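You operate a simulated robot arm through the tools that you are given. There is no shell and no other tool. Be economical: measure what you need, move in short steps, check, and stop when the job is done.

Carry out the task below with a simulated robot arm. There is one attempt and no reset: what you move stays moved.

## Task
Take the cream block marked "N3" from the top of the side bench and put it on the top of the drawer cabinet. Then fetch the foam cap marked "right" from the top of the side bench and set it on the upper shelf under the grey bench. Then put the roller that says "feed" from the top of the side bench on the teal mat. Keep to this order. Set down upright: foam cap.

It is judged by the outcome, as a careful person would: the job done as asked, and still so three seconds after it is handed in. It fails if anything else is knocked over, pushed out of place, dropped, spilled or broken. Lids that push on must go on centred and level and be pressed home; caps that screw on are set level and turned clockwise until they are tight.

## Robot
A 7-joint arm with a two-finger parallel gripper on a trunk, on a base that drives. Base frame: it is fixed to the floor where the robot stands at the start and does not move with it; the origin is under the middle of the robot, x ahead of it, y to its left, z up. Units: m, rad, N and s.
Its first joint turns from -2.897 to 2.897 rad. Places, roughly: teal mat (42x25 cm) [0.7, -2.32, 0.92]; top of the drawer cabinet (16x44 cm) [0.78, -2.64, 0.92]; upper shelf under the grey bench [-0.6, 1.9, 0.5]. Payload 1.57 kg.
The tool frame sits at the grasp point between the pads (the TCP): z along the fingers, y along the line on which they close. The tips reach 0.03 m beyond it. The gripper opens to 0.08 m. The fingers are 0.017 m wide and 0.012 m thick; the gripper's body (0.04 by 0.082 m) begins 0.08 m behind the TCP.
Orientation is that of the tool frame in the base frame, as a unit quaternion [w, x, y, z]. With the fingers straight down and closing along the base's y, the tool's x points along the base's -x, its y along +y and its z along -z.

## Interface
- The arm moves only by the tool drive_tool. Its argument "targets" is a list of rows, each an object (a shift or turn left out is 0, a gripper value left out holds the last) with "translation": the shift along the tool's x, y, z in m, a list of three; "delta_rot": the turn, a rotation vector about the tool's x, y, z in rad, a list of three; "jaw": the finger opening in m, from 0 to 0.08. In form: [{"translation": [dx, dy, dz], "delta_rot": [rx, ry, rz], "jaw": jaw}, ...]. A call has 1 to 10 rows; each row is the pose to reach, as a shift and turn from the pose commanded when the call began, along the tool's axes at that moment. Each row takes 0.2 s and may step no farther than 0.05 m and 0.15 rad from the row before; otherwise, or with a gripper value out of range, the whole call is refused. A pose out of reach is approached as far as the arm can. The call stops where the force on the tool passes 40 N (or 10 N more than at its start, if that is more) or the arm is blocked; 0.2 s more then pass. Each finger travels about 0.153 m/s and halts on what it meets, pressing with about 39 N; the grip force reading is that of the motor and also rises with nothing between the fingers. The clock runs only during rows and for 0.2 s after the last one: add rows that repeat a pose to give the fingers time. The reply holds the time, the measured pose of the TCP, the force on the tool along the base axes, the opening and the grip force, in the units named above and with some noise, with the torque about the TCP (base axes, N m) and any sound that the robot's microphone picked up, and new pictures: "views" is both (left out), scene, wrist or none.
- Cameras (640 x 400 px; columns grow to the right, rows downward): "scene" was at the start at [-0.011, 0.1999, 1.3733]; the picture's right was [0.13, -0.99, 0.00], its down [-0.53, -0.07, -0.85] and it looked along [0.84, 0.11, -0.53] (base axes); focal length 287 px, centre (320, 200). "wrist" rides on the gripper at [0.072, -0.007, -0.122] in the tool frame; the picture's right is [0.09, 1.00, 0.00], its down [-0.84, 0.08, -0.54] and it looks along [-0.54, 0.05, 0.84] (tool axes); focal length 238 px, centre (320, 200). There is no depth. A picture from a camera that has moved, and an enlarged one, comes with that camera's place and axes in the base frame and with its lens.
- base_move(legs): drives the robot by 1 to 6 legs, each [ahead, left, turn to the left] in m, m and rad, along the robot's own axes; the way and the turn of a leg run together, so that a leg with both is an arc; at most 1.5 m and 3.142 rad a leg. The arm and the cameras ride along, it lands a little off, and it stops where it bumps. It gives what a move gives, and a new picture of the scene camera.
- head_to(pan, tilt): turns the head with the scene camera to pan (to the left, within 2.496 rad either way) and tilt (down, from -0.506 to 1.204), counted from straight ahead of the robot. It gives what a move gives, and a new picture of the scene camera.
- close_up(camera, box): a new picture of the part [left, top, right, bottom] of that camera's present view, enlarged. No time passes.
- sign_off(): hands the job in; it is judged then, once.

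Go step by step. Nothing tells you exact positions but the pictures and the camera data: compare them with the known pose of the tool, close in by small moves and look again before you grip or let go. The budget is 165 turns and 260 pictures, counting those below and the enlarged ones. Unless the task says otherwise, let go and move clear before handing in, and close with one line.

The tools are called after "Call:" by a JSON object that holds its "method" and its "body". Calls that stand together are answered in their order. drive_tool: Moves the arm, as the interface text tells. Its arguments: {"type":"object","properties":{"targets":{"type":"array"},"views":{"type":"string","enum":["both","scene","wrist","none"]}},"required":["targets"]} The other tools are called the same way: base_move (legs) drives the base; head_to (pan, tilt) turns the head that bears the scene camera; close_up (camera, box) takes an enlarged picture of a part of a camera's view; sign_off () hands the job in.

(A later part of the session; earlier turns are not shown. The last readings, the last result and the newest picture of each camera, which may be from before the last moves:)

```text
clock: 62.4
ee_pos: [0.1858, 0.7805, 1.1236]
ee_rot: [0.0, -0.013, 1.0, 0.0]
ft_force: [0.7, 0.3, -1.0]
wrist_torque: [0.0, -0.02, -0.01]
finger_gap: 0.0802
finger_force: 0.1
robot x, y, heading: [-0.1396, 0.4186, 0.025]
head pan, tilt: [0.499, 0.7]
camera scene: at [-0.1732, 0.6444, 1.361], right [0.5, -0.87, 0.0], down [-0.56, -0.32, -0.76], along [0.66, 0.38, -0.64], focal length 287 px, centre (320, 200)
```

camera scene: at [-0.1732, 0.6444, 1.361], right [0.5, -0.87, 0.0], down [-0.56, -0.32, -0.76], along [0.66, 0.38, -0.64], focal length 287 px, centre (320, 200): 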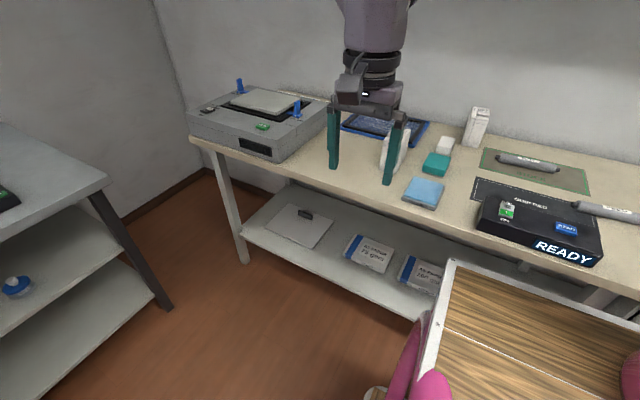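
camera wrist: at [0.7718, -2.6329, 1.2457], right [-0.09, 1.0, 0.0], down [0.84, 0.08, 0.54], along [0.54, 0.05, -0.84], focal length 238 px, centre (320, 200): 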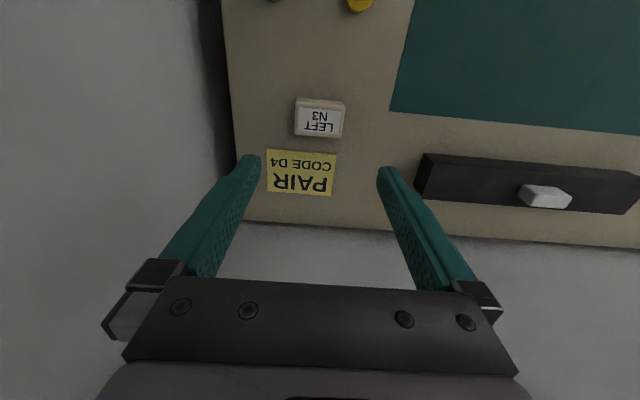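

The hand hides the cap; turning the head back for a clear enlarged view of it.

Call:
{"method": "head_to", "body": {"pan": -0.1, "tilt": 0.649}}

Call:
{"method": "close_up", "body": {"camera": "scene", "box": [150, 120, 310, 220]}}

Call:
{"method": "close_up", "body": {"camera": "wrist", "box": [200, 100, 440, 250]}}

```text
clock: 63.4
ee_pos: [0.1856, 0.7803, 1.1221]
ee_rot: [0.0, -0.013, 1.0, 0.0]
ft_force: [0.2, 0.9, 0.0]
wrist_torque: [-0.02, 0.0, 0.0]
finger_gap: 0.0802
finger_force: 0.1
robot x, y, heading: [-0.1435, 0.4185, 0.023]
head pan, tilt: [-0.099, 0.649]
camera scene: at [-0.1603, 0.5955, 1.3653], right [-0.07, -1.0, 0.0], down [-0.6, 0.05, -0.8], along [0.79, -0.06, -0.6], focal length 287 px, centre (320, 200)
```

scene: 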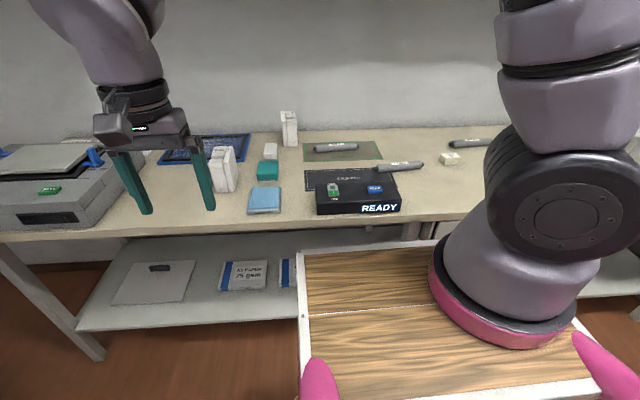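

```text
4.00 times, centred on (230, 170) of scene
camera zoom: at [-0.1603, 0.5955, 1.3653], right [-0.07, -1.0, 0.0], down [-0.6, 0.05, -0.8], along [0.79, -0.06, -0.6], focal length 1146 px, centre (680, 320)
```

zoom: 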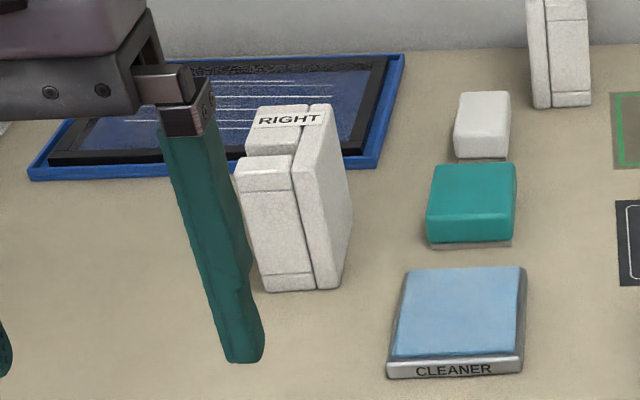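

```text
2.67 times, centred on (320, 175) of wrist
camera zoom: at [0.1131, 0.7712, 1.2451], right [-0.12, 0.99, 0.0], down [0.83, 0.1, 0.54], along [0.54, 0.06, -0.84], focal length 636 px, centre (320, 267)
```

zoom: 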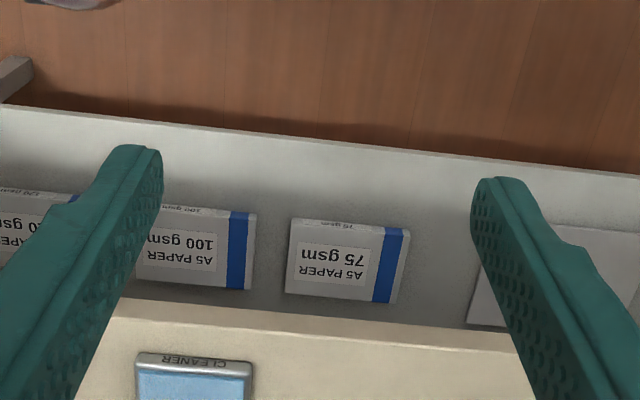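

The cap looks roughly 6–7 cm thick along y and longer along x. I'll drive closer and view it from above with the wrist camera.

Call:
{"method": "base_move", "body": {"legs": [[0.08, 0.3, -0.024]]}}

Call:
{"method": "drive_tool", "body": {"targets": [{"translation": [-0.03, -0.035, 0]}, {"translation": [-0.06, -0.07, 0]}, {"translation": [-0.1, -0.1, 0]}, {"translation": [-0.14, -0.13, 0]}, {"translation": [-0.18, -0.16, 0]}, {"translation": [-0.22, -0.19, 0]}, {"translation": [-0.26, -0.22, 0]}, {"translation": [-0.3, -0.235, 0]}]}}

```text
clock: 65.5
ee_pos: [0.2705, 1.0736, 1.124]
ee_rot: [-0.001, 0.0, 1.0, 0.0]
ft_force: [-1.1, -0.6, -0.1]
wrist_torque: [0.01, -0.02, -0.01]
finger_gap: 0.0801
finger_force: 0.0
robot x, y, heading: [-0.0652, 0.7174, -0.004]
head pan, tilt: [-0.099, 0.649]
camera scene: at [-0.0796, 0.897, 1.3653], right [-0.1, -0.99, 0.0], down [-0.6, 0.06, -0.8], along [0.79, -0.08, -0.6], focal length 287 px, centre (320, 200)
```

scene: 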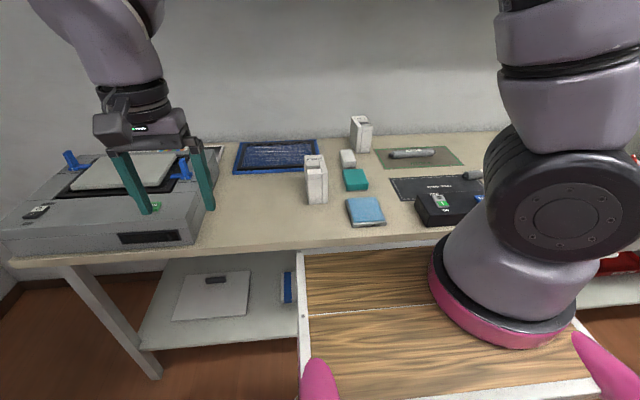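

```text
clock: 67.2
ee_pos: [0.5714, 0.8386, 1.1218]
ee_rot: [0.0, 0.0, 1.0, -0.001]
ft_force: [-0.3, 0.6, -0.6]
wrist_torque: [0.0, -0.06, 0.0]
finger_gap: 0.0796
finger_force: 0.1
robot x, y, heading: [-0.0673, 0.7168, -0.004]
head pan, tilt: [-0.099, 0.649]
camera scene: at [-0.0801, 0.8971, 1.3653], right [-0.1, -0.99, 0.0], down [-0.6, 0.06, -0.8], along [0.79, -0.08, -0.6], focal length 287 px, centre (320, 200)
camera wrist: at [0.4982, 0.8318, 1.2453], right [-0.09, 1.0, 0.0], down [0.84, 0.08, 0.54], along [0.54, 0.05, -0.84], focal length 238 px, centre (320, 200)
```

scene: 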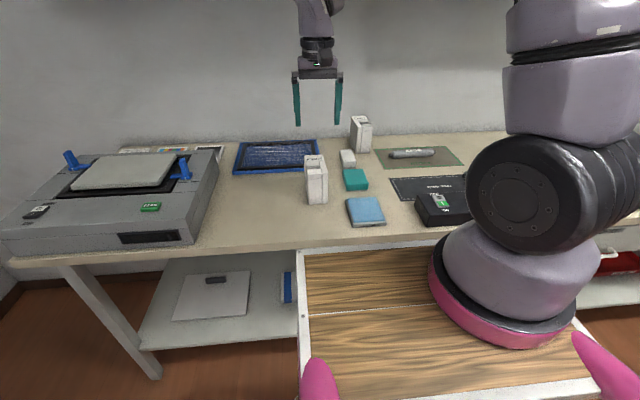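
wrist: 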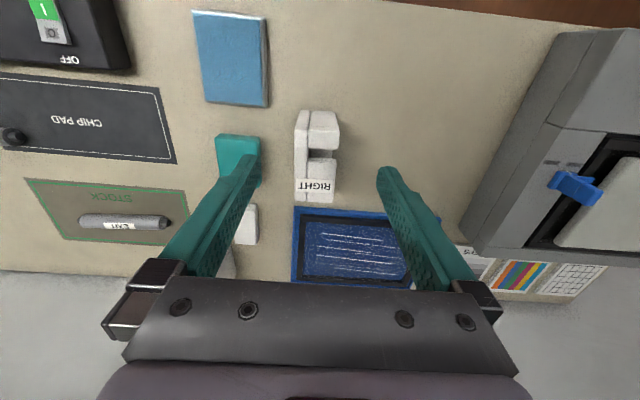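

Call:
{"method": "close_up", "body": {"camera": "wrist", "box": [260, 90, 380, 215]}}

Call:
{"method": "close_up", "body": {"camera": "scene", "box": [270, 130, 390, 230]}}

```text
3.20 times, centred on (320, 152) of wrist
camera zoom: at [0.4982, 0.8318, 1.2453], right [-0.09, 1.0, 0.0], down [0.84, 0.08, 0.54], along [0.54, 0.05, -0.84], focal length 763 px, centre (320, 352)
```

zoom: 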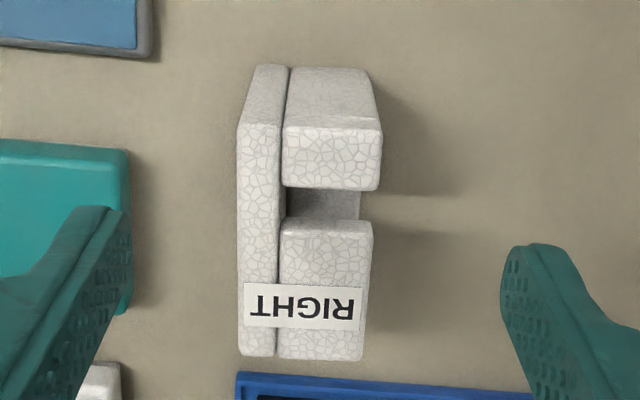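

```text
4.00 times, centred on (330, 180) of scene
camera zoom: at [-0.0801, 0.8971, 1.3653], right [-0.1, -0.99, 0.0], down [-0.6, 0.06, -0.8], along [0.79, -0.08, -0.6], focal length 1146 px, centre (280, 280)
```

zoom: 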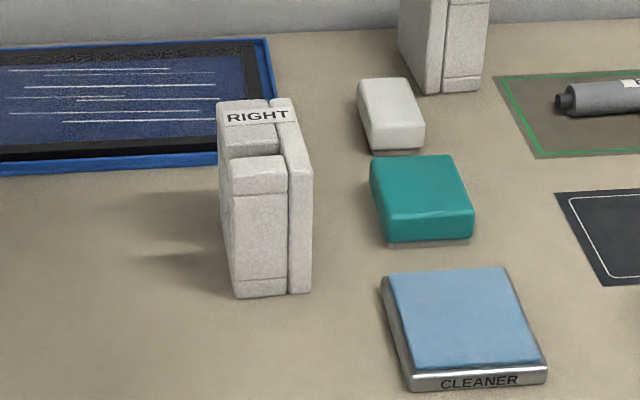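

The cap is a channel piece about 5.4 cm thick (y 0.810–0.863), 10 cm long (x 0.585–0.688), top z≈0.955. Since it must go under a bench, I'll grip it with the tool tilted 45° forward; moving to the tilted pre-grasp.

Call:
{"method": "drive_tool", "body": {"targets": [{"translation": [0.01, 0, 0.02], "delta_rot": [0, -0.13, 0]}, {"translation": [0.02, 0, 0.04], "delta_rot": [0, -0.26, 0]}, {"translation": [0.03, 0, 0.06], "delta_rot": [0, -0.39, 0]}, {"translation": [0.04, -0.001, 0.08], "delta_rot": [0, -0.52, 0]}, {"translation": [0.05, -0.001, 0.1], "delta_rot": [0, -0.65, 0]}, {"translation": [0.05, -0.002, 0.115], "delta_rot": [0, -0.785, 0]}, {"translation": [0.05, -0.002, 0.13], "delta_rot": [0, -0.785, 0]}]}}

Call:
{"method": "close_up", "body": {"camera": "wrist", "box": [200, 80, 440, 230]}}

```text
clock: 68.8
ee_pos: [0.5304, 0.8473, 0.9901]
ee_rot: [0.383, 0.001, 0.924, -0.001]
ft_force: [-0.4, 0.2, -0.2]
wrist_torque: [-0.02, -0.02, 0.0]
finger_gap: 0.08
finger_force: 0.1
out of reach, approached as far as the arm can: row 6, 7
robot x, y, heading: [-0.0668, 0.7142, -0.0]
head pan, tilt: [-0.099, 0.649]
camera scene: at [-0.0798, 0.8968, 1.3653], right [-0.1, -0.99, 0.0], down [-0.6, 0.06, -0.8], along [0.79, -0.08, -0.6], focal length 287 px, centre (320, 200)
camera wrist: at [0.3927, 0.8395, 1.0262], right [-0.06, 1.0, -0.07], down [0.21, 0.08, 0.97], along [0.98, 0.05, -0.21], focal length 238 px, centre (320, 200)
```

scene: 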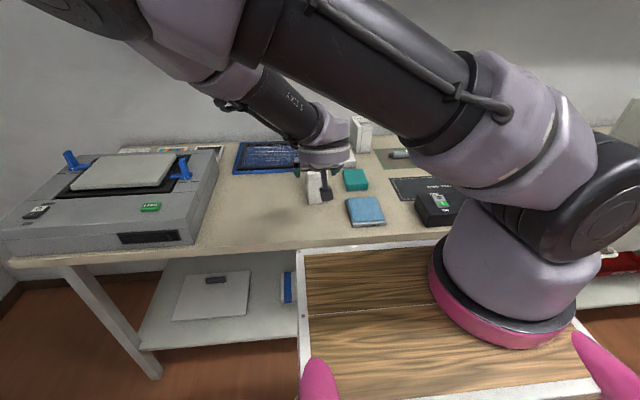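
wrist: 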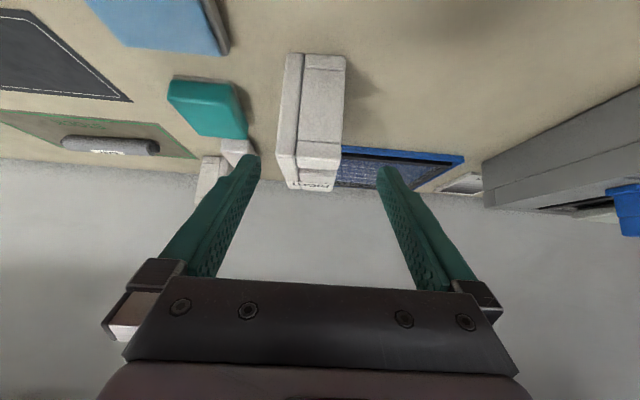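

```text
2.67 times, centred on (320, 155) of wrist
camera zoom: at [0.3927, 0.8395, 1.0262], right [-0.06, 1.0, -0.07], down [0.21, 0.08, 0.97], along [0.98, 0.05, -0.21], focal length 636 px, centre (320, 320)
```

zoom: 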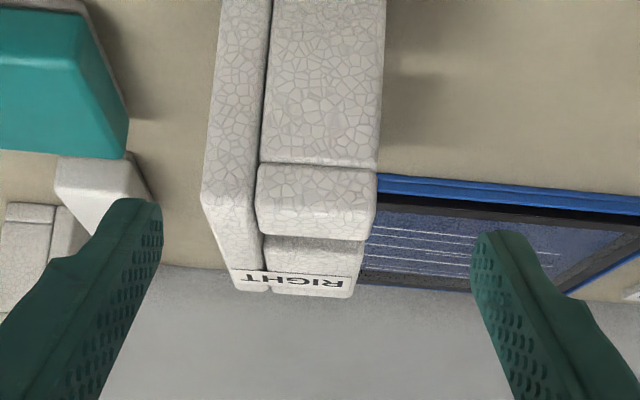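

The arm is too folded at this distance; backing the base off 12 cm gives it room.

Call:
{"method": "base_move", "body": {"legs": [[-0.13, 0, 0]]}}

Call:
{"method": "drive_tool", "body": {"targets": [{"translation": [0, 0, 0]}, {"translation": [0, 0, 0]}], "views": "none"}}

```text
clock: 70.1
ee_pos: [0.4066, 0.8482, 0.9893]
ee_rot: [0.382, 0.0, 0.924, -0.001]
ft_force: [0.5, -0.6, 0.2]
wrist_torque: [0.0, 0.01, 0.0]
finger_gap: 0.0797
finger_force: 0.0
robot x, y, heading: [-0.1932, 0.7174, 0.001]
head pan, tilt: [-0.099, 0.649]
camera scene: at [-0.205, 0.8977, 1.3653], right [-0.1, -1.0, 0.0], down [-0.6, 0.06, -0.8], along [0.79, -0.08, -0.6], focal length 287 px, centre (320, 200)
```

scene: 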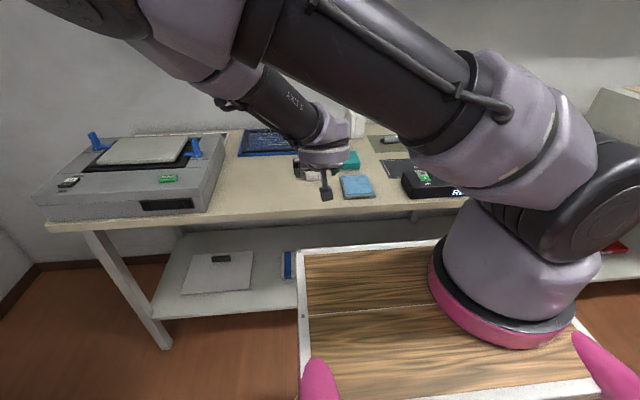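

```text
clock: 70.7
ee_pos: [0.4054, 0.8471, 0.9906]
ee_rot: [0.382, 0.0, 0.924, -0.001]
ft_force: [-0.7, 0.5, 0.2]
wrist_torque: [0.0, 0.0, -0.02]
finger_gap: 0.0801
finger_force: 0.1
robot x, y, heading: [-0.1915, 0.717, 0.002]
head pan, tilt: [-0.099, 0.649]
```

Moving to the pre-grasp in front of and above the cap.

Call:
{"method": "drive_tool", "body": {"targets": [{"translation": [-0.03, -0.003, 0.02]}, {"translation": [-0.055, -0.007, 0.04]}, {"translation": [-0.074, -0.01, 0.06]}, {"translation": [-0.074, -0.01, 0.06]}]}}

Call:
{"method": "close_up", "body": {"camera": "wrist", "box": [200, 80, 440, 230]}}

```text
clock: 71.7
ee_pos: [0.5003, 0.8387, 1.0005]
ee_rot: [0.382, -0.001, 0.924, -0.001]
ft_force: [0.5, -0.2, -0.8]
wrist_torque: [-0.01, 0.02, -0.01]
finger_gap: 0.0801
finger_force: 0.0
robot x, y, heading: [-0.1944, 0.717, 0.005]
head pan, tilt: [-0.099, 0.649]
camera scene: at [-0.2053, 0.8977, 1.3653], right [-0.1, -1.0, 0.0], down [-0.6, 0.06, -0.8], along [0.79, -0.08, -0.6], focal length 287 px, centre (320, 200)
camera wrist: at [0.3626, 0.8305, 1.0362], right [-0.07, 1.0, -0.07], down [0.21, 0.08, 0.97], along [0.98, 0.05, -0.21], focal length 238 px, centre (320, 200)
```

scene: 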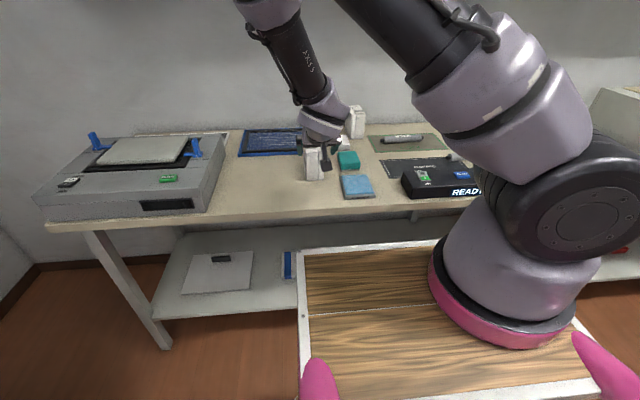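
wrist: 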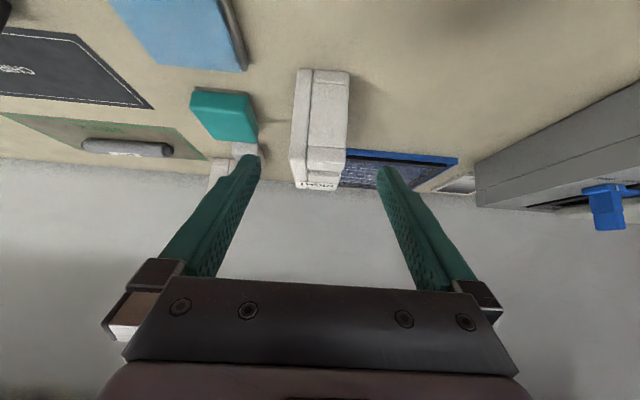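

```text
2.67 times, centred on (320, 155) of wrist
camera zoom: at [0.3626, 0.8305, 1.0362], right [-0.07, 1.0, -0.07], down [0.21, 0.08, 0.97], along [0.98, 0.05, -0.21], focal length 636 px, centre (320, 320)
```

zoom: 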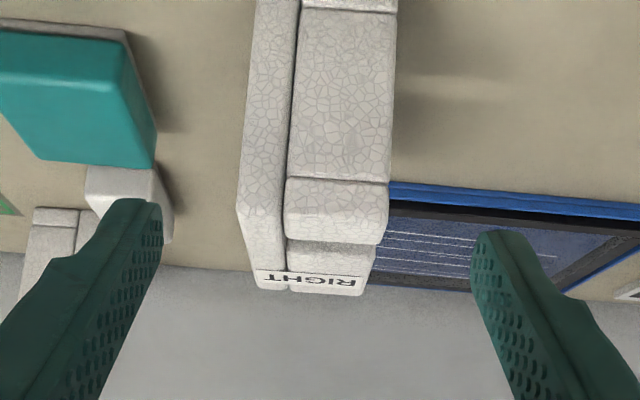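

Alignment is good (cap centre y≈0.837). Sliding in along the tilted tool axis, stopping partway to check.

Call:
{"method": "drive_tool", "body": {"targets": [{"translation": [-0.003, -0.001, 0.04]}, {"translation": [-0.005, -0.002, 0.08]}, {"translation": [-0.006, -0.002, 0.105]}]}}

Call:
{"method": "close_up", "body": {"camera": "wrist", "box": [200, 80, 440, 230]}}

```text
clock: 72.5
ee_pos: [0.5784, 0.8361, 0.9297]
ee_rot: [0.381, 0.0, 0.925, -0.001]
ft_force: [-0.6, -0.6, -0.3]
wrist_torque: [-0.02, -0.03, 0.01]
finger_gap: 0.08
finger_force: 0.1
robot x, y, heading: [-0.1908, 0.7186, -0.001]
head pan, tilt: [-0.099, 0.649]
camera scene: at [-0.2056, 0.8978, 1.3653], right [-0.1, -1.0, 0.0], down [-0.6, 0.06, -0.8], along [0.79, -0.08, -0.6], focal length 287 px, centre (320, 200)
camera wrist: at [0.4409, 0.8296, 0.9654], right [-0.07, 1.0, -0.07], down [0.21, 0.08, 0.97], along [0.98, 0.05, -0.21], focal length 238 px, centre (320, 200)
```

scene: 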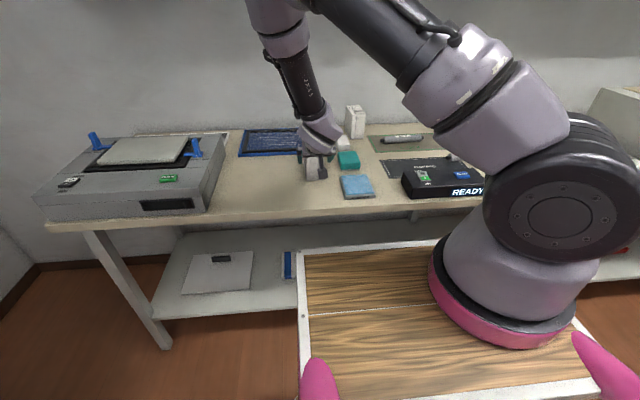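
wrist: 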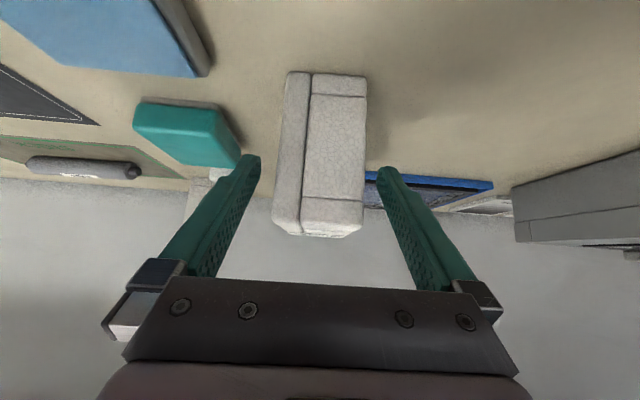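

```text
2.67 times, centred on (320, 155) of wrist
camera zoom: at [0.4409, 0.8296, 0.9654], right [-0.07, 1.0, -0.07], down [0.21, 0.08, 0.97], along [0.98, 0.05, -0.21], focal length 636 px, centre (320, 320)
```

zoom: 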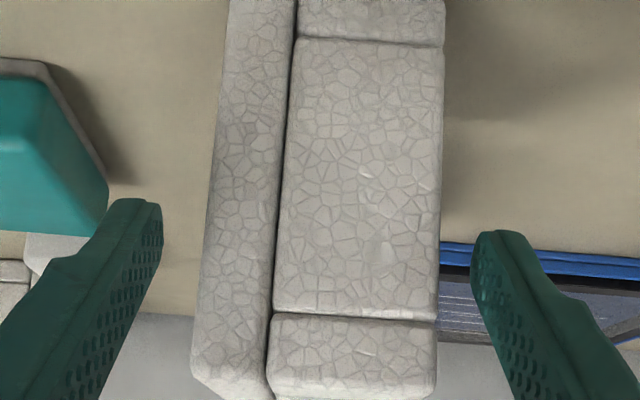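

Fingers straddle the cap with clearance on both sides. Going the last 3.5 cm and gripping, then lifting 2 cm.

Call:
{"method": "drive_tool", "body": {"targets": [{"translation": [0, 0, 0.02]}, {"translation": [0, 0, 0.036]}, {"translation": [0, 0, 0.036], "jaw": 0.06}, {"translation": [0, 0, 0.036], "jaw": 0.04}, {"translation": [0, 0, 0.036], "jaw": 0.04}, {"translation": [0, 0, 0.036], "jaw": 0.04}]}}

```text
clock: 73.9
ee_pos: [0.605, 0.8375, 0.9032]
ee_rot: [0.383, -0.001, 0.924, 0.0]
ft_force: [0.1, -0.7, 0.5]
wrist_torque: [-0.01, 0.01, -0.02]
finger_gap: 0.0571
finger_force: 38.9
robot x, y, heading: [-0.1911, 0.7191, 0.002]
head pan, tilt: [-0.099, 0.649]
camera scene: at [-0.2052, 0.8977, 1.3653], right [-0.1, -1.0, 0.0], down [-0.6, 0.06, -0.8], along [0.79, -0.08, -0.6], focal length 287 px, centre (320, 200)
camera wrist: at [0.4659, 0.8294, 0.9398], right [-0.07, 1.0, -0.07], down [0.21, 0.08, 0.97], along [0.98, 0.05, -0.21], focal length 238 px, centre (320, 200)
```

scene: 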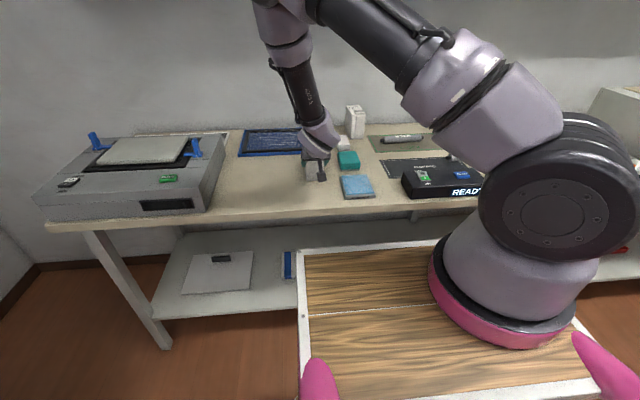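
wrist: 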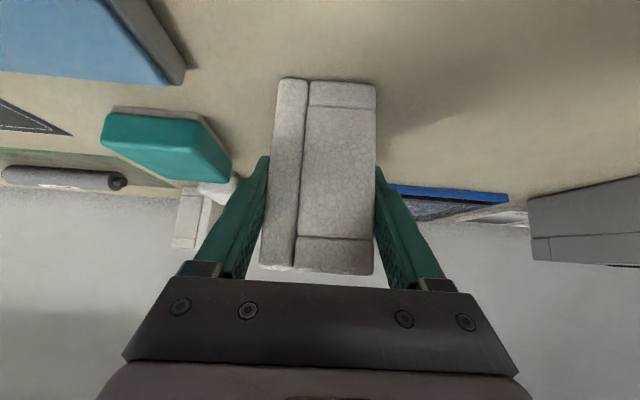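

Gripped at 5.7 cm. Lifting straight up and checking.

Call:
{"method": "drive_tool", "body": {"targets": [{"translation": [-0.014, 0, -0.014]}, {"translation": [-0.042, 0, -0.042]}, {"translation": [-0.07, 0, -0.07]}, {"translation": [-0.07, 0, -0.11]}, {"translation": [-0.07, 0, -0.15]}]}}

```text
clock: 75.1
ee_pos: [0.5483, 0.8366, 1.06]
ee_rot: [0.381, 0.0, 0.924, -0.001]
ft_force: [0.9, 0.5, 0.1]
wrist_torque: [0.0, 0.01, -0.03]
finger_gap: 0.0569
finger_force: 38.8
robot x, y, heading: [-0.1886, 0.7166, 0.003]
head pan, tilt: [-0.099, 0.649]
camera scene: at [-0.2046, 0.8978, 1.3653], right [-0.1, -1.0, 0.0], down [-0.6, 0.06, -0.8], along [0.79, -0.08, -0.6], focal length 287 px, centre (320, 200)
camera wrist: at [0.4097, 0.8294, 1.0962], right [-0.06, 1.0, -0.07], down [0.21, 0.08, 0.97], along [0.98, 0.05, -0.21], focal length 238 px, centre (320, 200)
```

scene: 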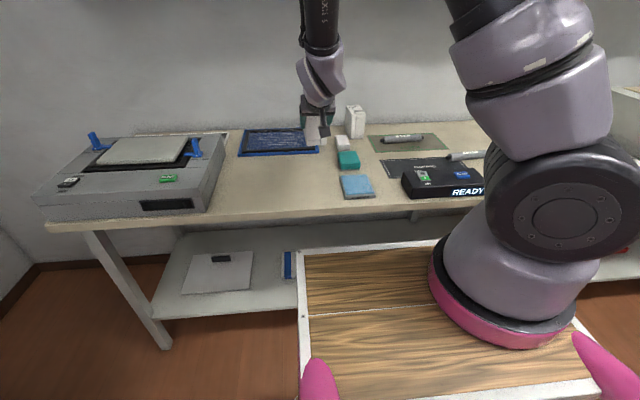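
wrist: 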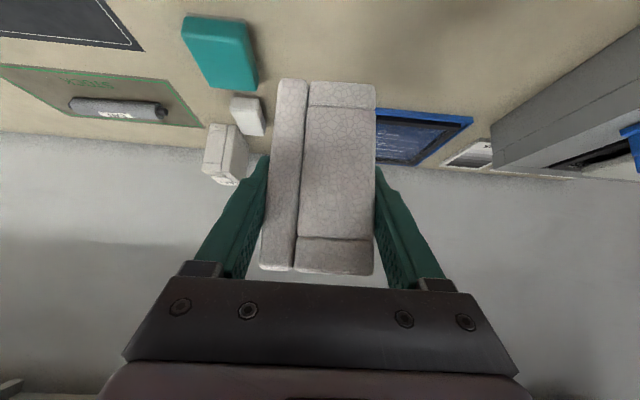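

The cap is held firmly. I'll raise and retract it, then move to open floor, and turn left to face the grey bench.

Call:
{"method": "drive_tool", "body": {"targets": [{"translation": [-0.01, 0, -0.04]}, {"translation": [-0.01, 0, -0.085]}, {"translation": [0.01, 0, -0.12]}, {"translation": [0.03, 0, -0.155]}, {"translation": [0.05, 0, -0.185]}, {"translation": [0.07, 0, -0.21]}], "views": "none"}}

Call:
{"method": "base_move", "body": {"legs": [[0.09, 0.17, 0], [0, 0, 1.57]]}}

Call:
{"method": "head_to", "body": {"pan": 0.0, "tilt": 0.8}}

```text
clock: 76.5
ee_pos: [0.3596, 0.8488, 1.1665]
ee_rot: [0.381, 0.0, 0.925, 0.0]
ft_force: [0.3, 0.1, 0.5]
wrist_torque: [0.04, 0.06, 0.0]
finger_gap: 0.057
finger_force: 39.1
out of reach, approached as far as the arm can: row 6
robot x, y, heading: [-0.1906, 0.715, -0.002]
head pan, tilt: [-0.099, 0.649]
```

```text
clock: 81.9
ee_pos: [-0.2354, 1.4391, 1.1676]
ee_rot: [-0.27, 0.655, -0.653, -0.269]
ft_force: [0.3, 0.9, -0.5]
wrist_torque: [0.01, 0.04, 0.03]
finger_gap: 0.0571
finger_force: 39.0
robot x, y, heading: [-0.1039, 0.8844, 1.574]
head pan, tilt: [-0.099, 0.649]
camera scene: at [-0.2834, 0.8723, 1.3653], right [1.0, -0.1, 0.0], down [-0.06, -0.6, -0.8], along [0.08, 0.79, -0.6], focal length 287 px, centre (320, 200)
```

scene: 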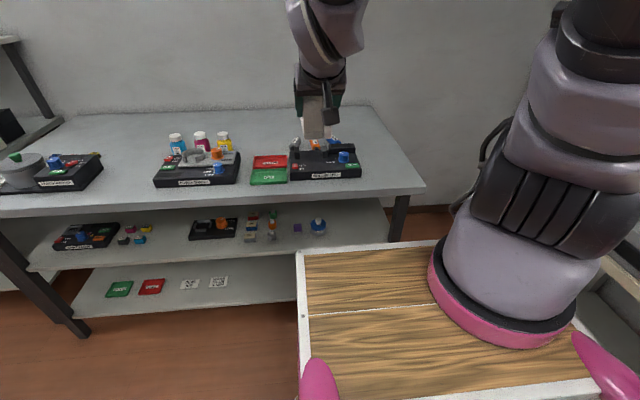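

```text
clock: 82.6
ee_pos: [-0.236, 1.4391, 1.1672]
ee_rot: [-0.271, 0.654, -0.653, -0.27]
ft_force: [-0.7, 0.3, -0.3]
wrist_torque: [-0.02, -0.02, -0.04]
finger_gap: 0.0571
finger_force: 39.2
robot x, y, heading: [-0.1012, 0.8884, 1.573]
head pan, tilt: [0.0, 0.799]
camera scene: at [-0.292, 0.8666, 1.3528], right [1.0, 0.0, 0.0], down [0.0, -0.72, -0.7], along [0.0, 0.7, -0.72], focal length 287 px, centre (320, 200)
```

scene: 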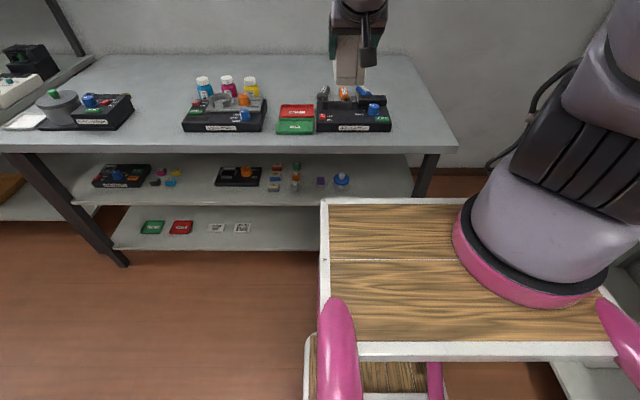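

I see the free right end of the middle (upper) shelf around x≈-0.06, shelf front y≈1.67, underside of the top ≈0.77. I'll back off and shift right so I can lower the cap in front of the bench, then drive it in.

Call:
{"method": "base_move", "body": {"legs": [[-0.085, -0.175, 0]]}}

Call:
{"method": "head_to", "body": {"pan": 0.3, "tilt": 0.85}}

```text
clock: 84.2
ee_pos: [-0.0605, 1.354, 1.1677]
ee_rot: [-0.271, 0.654, -0.653, -0.269]
ft_force: [0.1, 0.3, 0.5]
wrist_torque: [0.0, 0.05, -0.01]
finger_gap: 0.0569
finger_force: 38.7
robot x, y, heading: [0.0737, 0.8068, 1.574]
head pan, tilt: [0.0, 0.799]
camera scene: at [-0.1171, 0.7811, 1.3527], right [1.0, 0.0, 0.0], down [0.0, -0.72, -0.7], along [0.0, 0.7, -0.72], focal length 287 px, centre (320, 200)
```

scene: 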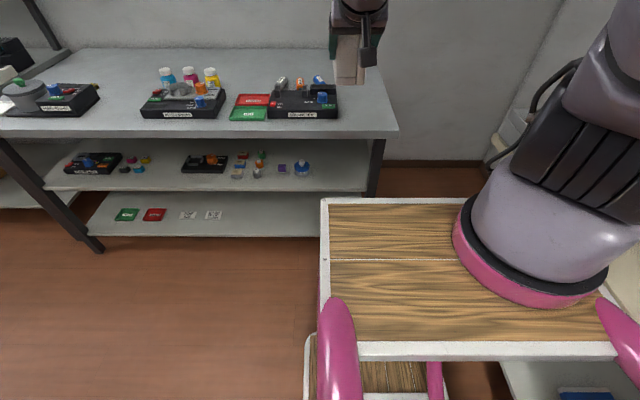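

```text
clock: 85.0
ee_pos: [-0.0609, 1.3539, 1.1662]
ee_rot: [-0.27, 0.654, -0.653, -0.27]
ft_force: [0.6, -0.1, -0.5]
wrist_torque: [-0.03, -0.03, -0.01]
finger_gap: 0.0568
finger_force: 39.4
robot x, y, heading: [0.0725, 0.8032, 1.578]
head pan, tilt: [0.3, 0.85]
camera scene: at [-0.1402, 0.7751, 1.3487], right [0.95, 0.3, 0.0], down [0.22, -0.72, -0.66], along [-0.2, 0.63, -0.75], focal length 287 px, centre (320, 200)
```

scene: 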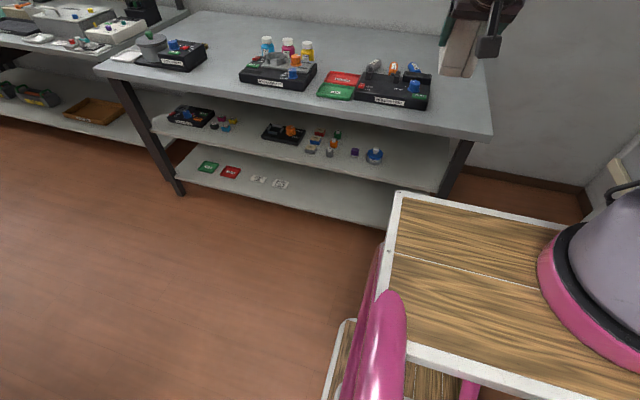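

The way is clear. Extending forward in front of the bench, then lowering.

Call:
{"method": "drive_tool", "body": {"targets": [{"translation": [-0.028, 0, 0.028]}, {"translation": [-0.055, 0, 0.055]}, {"translation": [-0.083, 0, 0.083]}, {"translation": [-0.109, 0, 0.109]}, {"translation": [-0.077, 0, 0.141]}, {"translation": [-0.045, 0, 0.173]}, {"translation": [-0.013, 0, 0.205]}, {"translation": [0.019, 0, 0.237]}, {"translation": [0.051, 0, 0.269]}, {"translation": [0.083, 0, 0.301]}]}}

```text
clock: 87.2
ee_pos: [-0.0613, 1.5066, 0.8947]
ee_rot: [-0.271, 0.654, -0.653, -0.27]
ft_force: [-0.2, -0.6, 0.2]
wrist_torque: [0.0, -0.01, -0.01]
finger_gap: 0.0567
finger_force: 38.7
robot x, y, heading: [0.0752, 0.8004, 1.576]
head pan, tilt: [0.3, 0.85]
camera scene: at [-0.1401, 0.7748, 1.3487], right [0.95, 0.3, 0.0], down [0.22, -0.72, -0.66], along [-0.2, 0.63, -0.75], focal length 287 px, centre (320, 200)
camera wrist: at [-0.0554, 1.3699, 0.9316], right [-1.0, -0.07, -0.07], down [-0.08, 0.21, 0.97], along [-0.05, 0.98, -0.21], focal length 238 px, centre (320, 200)
```

scene: 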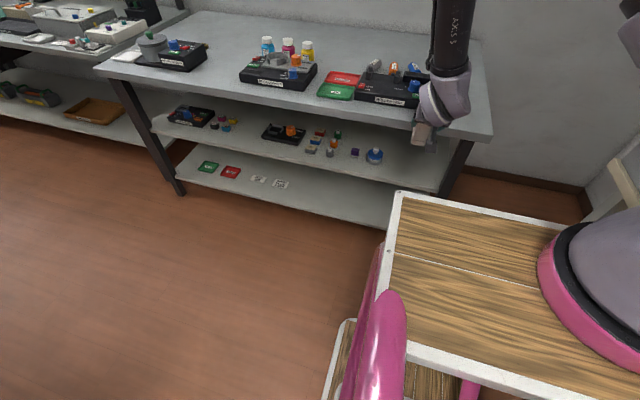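
wrist: 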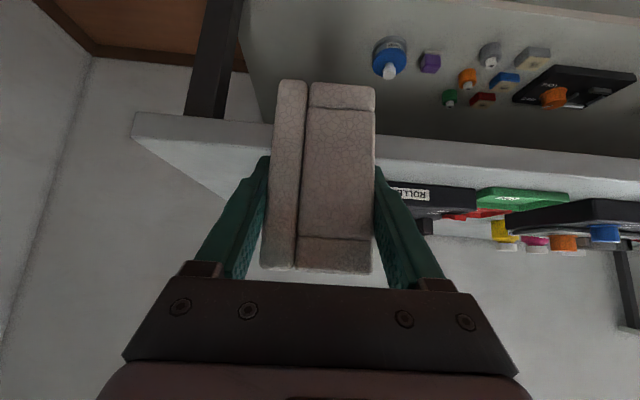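

Cap is just in front of the bench edge (slab z≈0.79–0.82, front y≈1.63). Lowering on to about z=0.60.

Call:
{"method": "drive_tool", "body": {"targets": [{"translation": [0.03, 0, 0.03]}, {"translation": [0.06, 0, 0.06]}, {"translation": [0.09, 0, 0.09]}, {"translation": [0.12, 0, 0.12]}, {"translation": [0.15, 0, 0.15]}, {"translation": [0.18, 0, 0.18]}, {"translation": [0.205, 0, 0.205]}]}}

```text
clock: 88.8
ee_pos: [-0.0613, 1.5061, 0.6052]
ee_rot: [-0.27, 0.655, -0.652, -0.271]
ft_force: [-0.1, 0.2, -0.1]
wrist_torque: [0.02, -0.03, -0.01]
finger_gap: 0.0569
finger_force: 39.9
robot x, y, heading: [0.0739, 0.804, 1.576]
head pan, tilt: [0.3, 0.85]
camera scene: at [-0.1403, 0.775, 1.3487], right [0.95, 0.3, 0.0], down [0.22, -0.72, -0.66], along [-0.2, 0.63, -0.75], focal length 287 px, centre (320, 200)
camera wrist: at [-0.055, 1.3695, 0.6412], right [-1.0, -0.07, -0.07], down [-0.08, 0.21, 0.97], along [-0.05, 0.98, -0.21], focal length 238 px, centre (320, 200)
```

scene: 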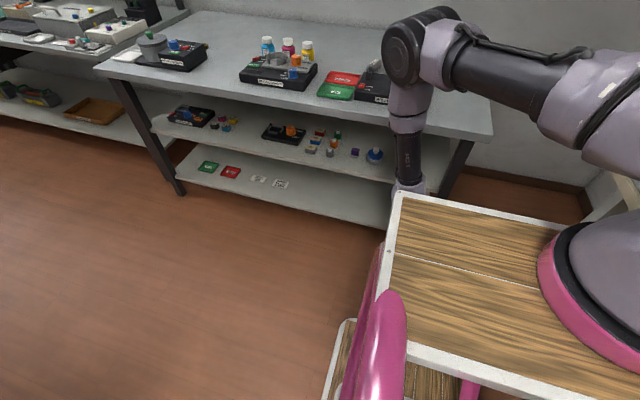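
wrist: 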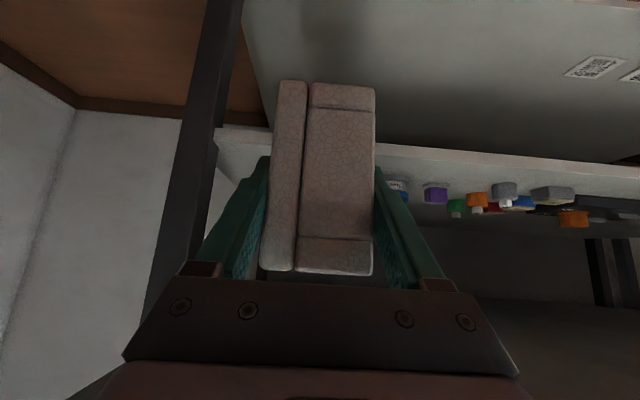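

Lowered. I'll enlarge the wrist view to pin down the shelf's front edge before moving in.

Call:
{"method": "close_up", "body": {"camera": "wrist", "box": [360, 110, 520, 230]}}

Call:
{"method": "close_up", "body": {"camera": "wrist", "box": [190, 90, 290, 190]}}

Call:
{"method": "head_to", "body": {"pan": 0.55, "tilt": 0.6}}

```text
3.33 times, centred on (440, 170) of wrist
camera zoom: at [-0.055, 1.3695, 0.6412], right [-1.0, -0.07, -0.07], down [-0.08, 0.21, 0.97], along [-0.05, 0.98, -0.21], focal length 794 px, centre (-80, 300)
```

zoom: 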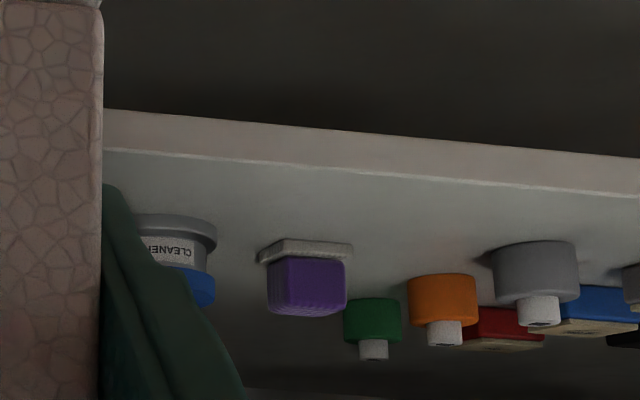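

```text
4.00 times, centred on (240, 140) of wrist
camera zoom: at [-0.055, 1.3695, 0.6412], right [-1.0, -0.07, -0.07], down [-0.08, 0.21, 0.97], along [-0.05, 0.98, -0.21], focal length 953 px, centre (640, 440)
```

zoom: 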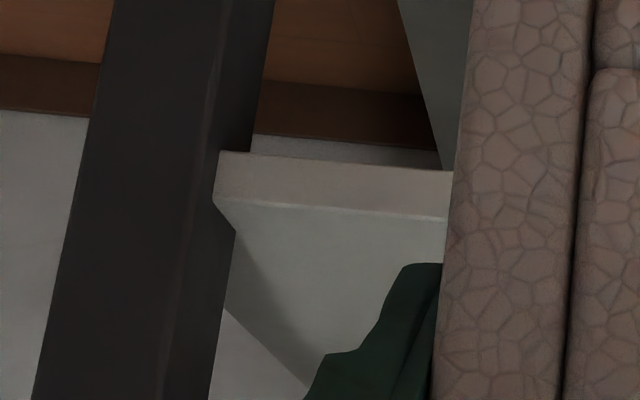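

```text
clock: 89.6
ee_pos: [-0.0607, 1.5064, 0.6052]
ee_rot: [-0.271, 0.654, -0.653, -0.269]
ft_force: [-0.1, -0.1, 0.6]
wrist_torque: [0.0, -0.02, 0.02]
finger_gap: 0.0571
finger_force: 38.1
robot x, y, heading: [0.0744, 0.8045, 1.578]
head pan, tilt: [0.55, 0.6]
camera scene: at [-0.1632, 0.7757, 1.3695], right [0.85, 0.52, 0.0], down [0.3, -0.48, -0.82], along [-0.43, 0.7, -0.57], focal length 287 px, centre (320, 200)
```

scene: 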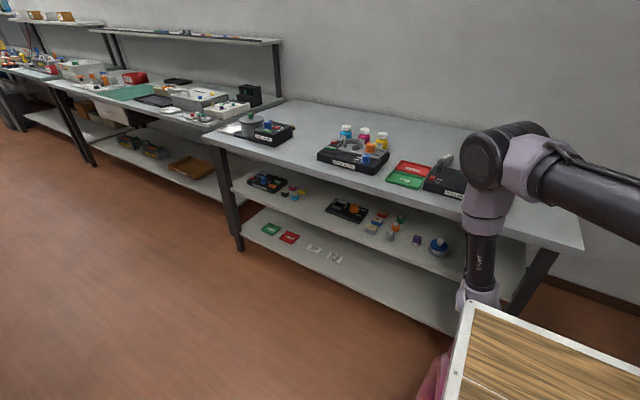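

Shelf front edge is at y≈1.687; the cap needs TCP y≈1.715. To keep the forearm off the bench edge I'll reach with the arm first and see how it leans.

Call:
{"method": "drive_tool", "body": {"targets": [{"translation": [-0.025, 0, 0.025]}, {"translation": [-0.05, 0, 0.05]}, {"translation": [-0.075, 0, 0.075]}, {"translation": [-0.085, 0, 0.085]}]}}

```text
clock: 90.6
ee_pos: [-0.0609, 1.6276, 0.6053]
ee_rot: [-0.269, 0.655, -0.653, -0.269]
ft_force: [0.2, -0.6, -0.6]
wrist_torque: [0.0, 0.01, 0.01]
finger_gap: 0.0567
finger_force: 39.2
robot x, y, heading: [0.0737, 0.802, 1.574]
head pan, tilt: [0.55, 0.6]
camera scene: at [-0.1634, 0.7756, 1.3696], right [0.85, 0.53, 0.0], down [0.3, -0.48, -0.83], along [-0.43, 0.7, -0.56], focal length 287 px, centre (320, 200)
camera wrist: at [-0.0541, 1.4896, 0.6408], right [-1.0, -0.07, -0.07], down [-0.08, 0.21, 0.97], along [-0.05, 0.98, -0.22], focal length 238 px, centre (320, 200)
```

scene: 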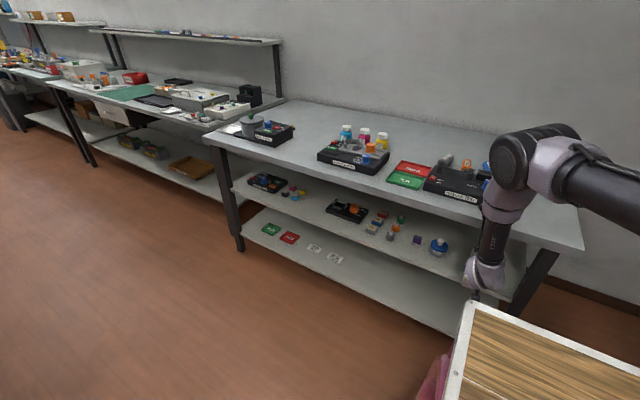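
wrist: 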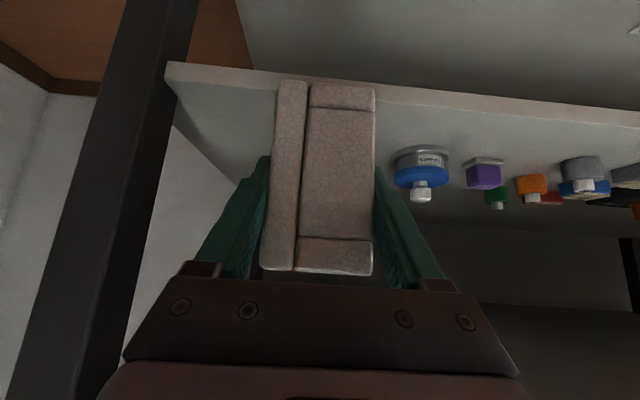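

The bench top overhangs the shelf by about 10 cm (front y≈1.59), so with a 45° tilt the forearm would hit the slab. I'll regrip the cap more horizontally: first back out and up, and set it briefly on the free right corner of the grey bench's top.

Call:
{"method": "drive_tool", "body": {"targets": [{"translation": [0.03, 0, -0.03]}, {"translation": [0.06, 0, -0.06]}, {"translation": [0.085, 0, -0.085]}, {"translation": [0.055, 0, -0.115]}, {"translation": [0.023, 0, -0.147]}, {"translation": [-0.009, 0, -0.179]}, {"translation": [-0.041, 0, -0.211]}, {"translation": [-0.073, 0, -0.243]}, {"translation": [-0.105, 0, -0.275]}, {"translation": [-0.137, 0, -0.307]}], "views": "none"}}

Call:
{"method": "drive_tool", "body": {"targets": [{"translation": [-0.032, 0, -0.032]}, {"translation": [-0.062, 0, -0.062]}, {"translation": [-0.07, -0.04, -0.07]}, {"translation": [-0.07, -0.08, -0.07]}, {"translation": [-0.07, -0.115, -0.07]}], "views": "wrist"}}

Call:
{"method": "head_to", "body": {"pan": 0.1, "tilt": 0.55}}

```text
clock: 92.8
ee_pos: [-0.0609, 1.5076, 0.9192]
ee_rot: [-0.271, 0.654, -0.653, -0.269]
ft_force: [-0.1, 0.5, -0.4]
wrist_torque: [-0.06, 0.03, 0.0]
finger_gap: 0.0568
finger_force: 38.7
robot x, y, heading: [0.0717, 0.802, 1.573]
head pan, tilt: [0.55, 0.6]
```

```text
clock: 94.0
ee_pos: [0.0547, 1.5083, 1.0201]
ee_rot: [-0.271, 0.655, -0.652, -0.27]
ft_force: [-0.5, 0.6, 0.5]
wrist_torque: [-0.01, -0.02, 0.0]
finger_gap: 0.057
finger_force: 38.9
robot x, y, heading: [0.0755, 0.8015, 1.573]
head pan, tilt: [0.55, 0.6]
camera wrist: at [0.0591, 1.3705, 1.055], right [-1.0, -0.07, -0.07], down [-0.08, 0.21, 0.97], along [-0.05, 0.98, -0.21], focal length 238 px, centre (320, 200)
```

wrist: 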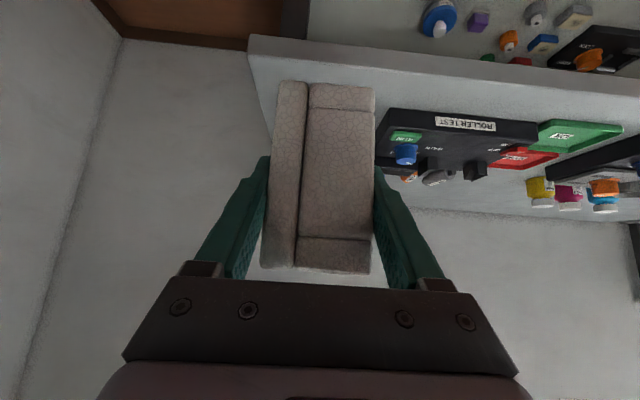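

```text
clock: 94.9
ee_pos: [0.0545, 1.5089, 1.0186]
ee_rot: [-0.271, 0.655, -0.652, -0.269]
ft_force: [0.1, 0.1, -0.4]
wrist_torque: [0.01, -0.02, -0.02]
finger_gap: 0.0569
finger_force: 38.8
robot x, y, heading: [0.0709, 0.8074, 1.573]
head pan, tilt: [0.099, 0.55]
camera scene: at [-0.1261, 0.7898, 1.3741], right [0.99, 0.1, 0.0], down [0.05, -0.52, -0.85], along [-0.09, 0.85, -0.52], focal length 287 px, centre (320, 200)
```

scene: 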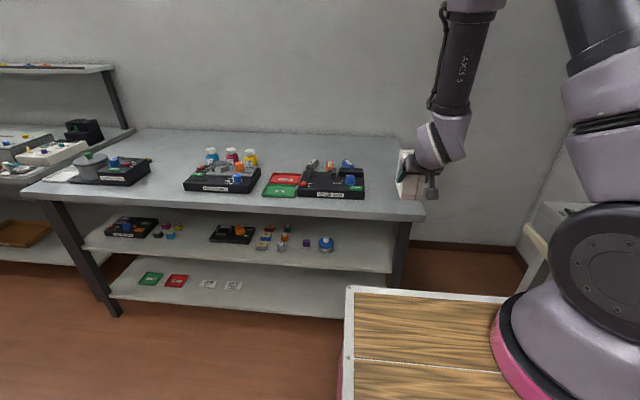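

The corner is free between x≈-0.05 and 0.14. Moving the cap over it and lowering to just above the surface.

Call:
{"method": "drive_tool", "body": {"targets": [{"translation": [-0.03, 0, 0.03]}, {"translation": [-0.06, 0, 0.06]}, {"translation": [-0.09, 0, 0.09]}, {"translation": [-0.108, 0, 0.108]}, {"translation": [-0.083, 0, 0.133]}, {"translation": [-0.058, 0, 0.158]}, {"translation": [-0.039, 0, 0.177]}]}}

Call:
{"method": "close_up", "body": {"camera": "scene", "box": [340, 130, 460, 230]}}

```text
clock: 96.5
ee_pos: [0.0557, 1.6599, 0.9201]
ee_rot: [-0.27, 0.654, -0.653, -0.27]
ft_force: [0.1, -0.7, -0.2]
wrist_torque: [-0.03, 0.0, 0.02]
finger_gap: 0.0569
finger_force: 39.1
robot x, y, heading: [0.0755, 0.8025, 1.575]
head pan, tilt: [0.099, 0.55]
camera scene: at [-0.126, 0.7895, 1.3741], right [0.99, 0.1, 0.0], down [0.05, -0.52, -0.85], along [-0.09, 0.85, -0.52], focal length 287 px, centre (320, 200)
camera wrist: at [0.0606, 1.5221, 0.9569], right [-1.0, -0.07, -0.07], down [-0.08, 0.21, 0.97], along [-0.05, 0.98, -0.21], focal length 238 px, centre (320, 200)
```

scene: 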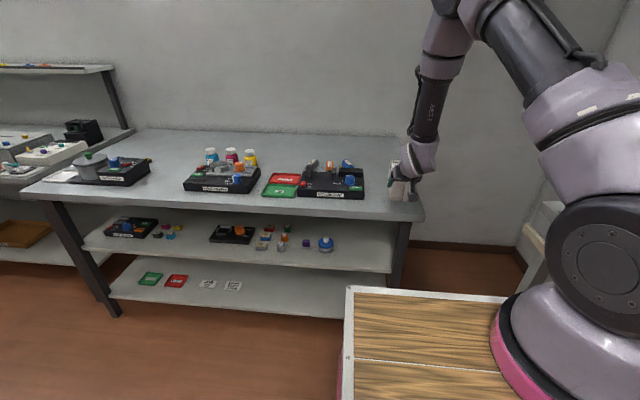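
wrist: 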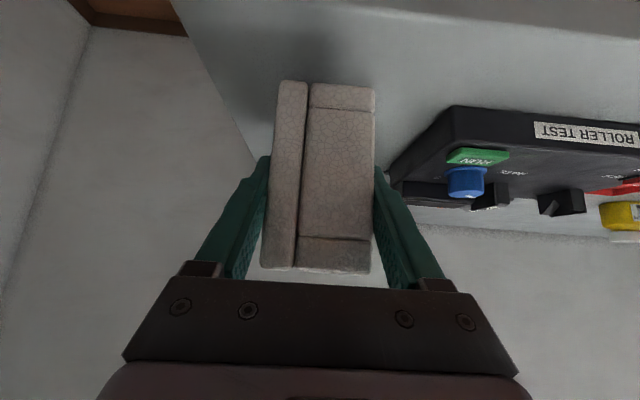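

```text
4.00 times, centred on (400, 180) of scene
camera zoom: at [-0.126, 0.7895, 1.3741], right [0.99, 0.1, 0.0], down [0.05, -0.52, -0.85], along [-0.09, 0.85, -0.52], focal length 1146 px, centre (0, 280)
```

zoom: 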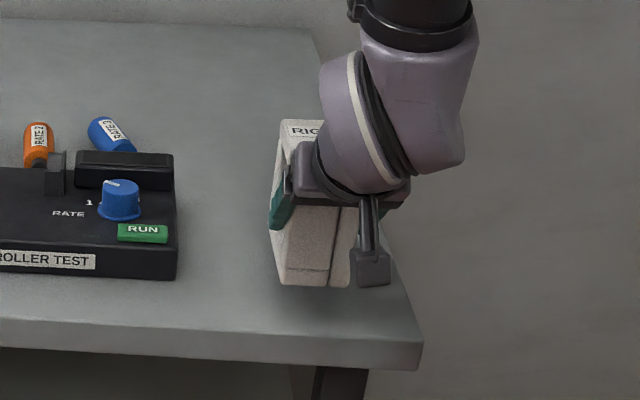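

The cap hovers over the free corner. Lowering in small steps until contact.

Call:
{"method": "drive_tool", "body": {"targets": [{"translation": [0.004, 0, 0.004]}, {"translation": [0.008, 0, 0.008]}, {"translation": [0.011, 0, 0.011]}, {"translation": [0.014, 0, 0.014]}], "views": "none"}}

```text
clock: 97.5
ee_pos: [0.0541, 1.659, 0.9003]
ee_rot: [-0.271, 0.654, -0.653, -0.269]
ft_force: [0.5, -0.8, -1.1]
wrist_torque: [-0.03, 0.0, 0.01]
finger_gap: 0.0567
finger_force: 39.0
robot x, y, heading: [0.0727, 0.8076, 1.578]
head pan, tilt: [0.099, 0.55]
```

Call:
{"method": "drive_tool", "body": {"targets": [{"translation": [0.002, 0, 0.002]}, {"translation": [0.004, 0, 0.004]}, {"translation": [0.006, 0, 0.006]}, {"translation": [0.008, 0, 0.008]}], "views": "scene"}}

Call:
{"method": "close_up", "body": {"camera": "scene", "box": [340, 130, 460, 230]}}

```text
clock: 98.5
ee_pos: [0.0545, 1.6602, 0.8895]
ee_rot: [-0.271, 0.654, -0.652, -0.27]
ft_force: [0.1, 0.0, -0.7]
wrist_torque: [0.02, -0.01, 0.0]
finger_gap: 0.0569
finger_force: 38.7
robot x, y, heading: [0.072, 0.8034, 1.576]
head pan, tilt: [0.099, 0.55]
camera scene: at [-0.1261, 0.7898, 1.3741], right [0.99, 0.1, 0.0], down [0.05, -0.52, -0.85], along [-0.09, 0.85, -0.52], focal length 287 px, centre (320, 200)
```

scene: 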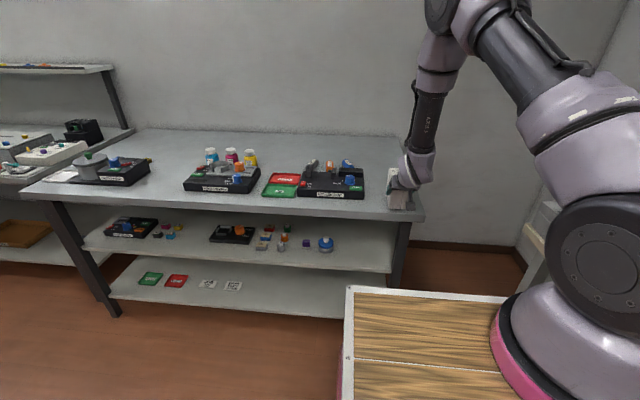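

```text
4.00 times, centred on (400, 180) of scene
camera zoom: at [-0.1261, 0.7898, 1.3741], right [0.99, 0.1, 0.0], down [0.05, -0.52, -0.85], along [-0.09, 0.85, -0.52], focal length 1146 px, centre (0, 280)
```

zoom: 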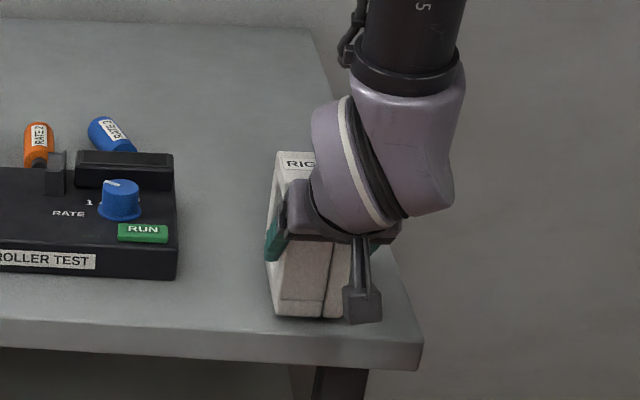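

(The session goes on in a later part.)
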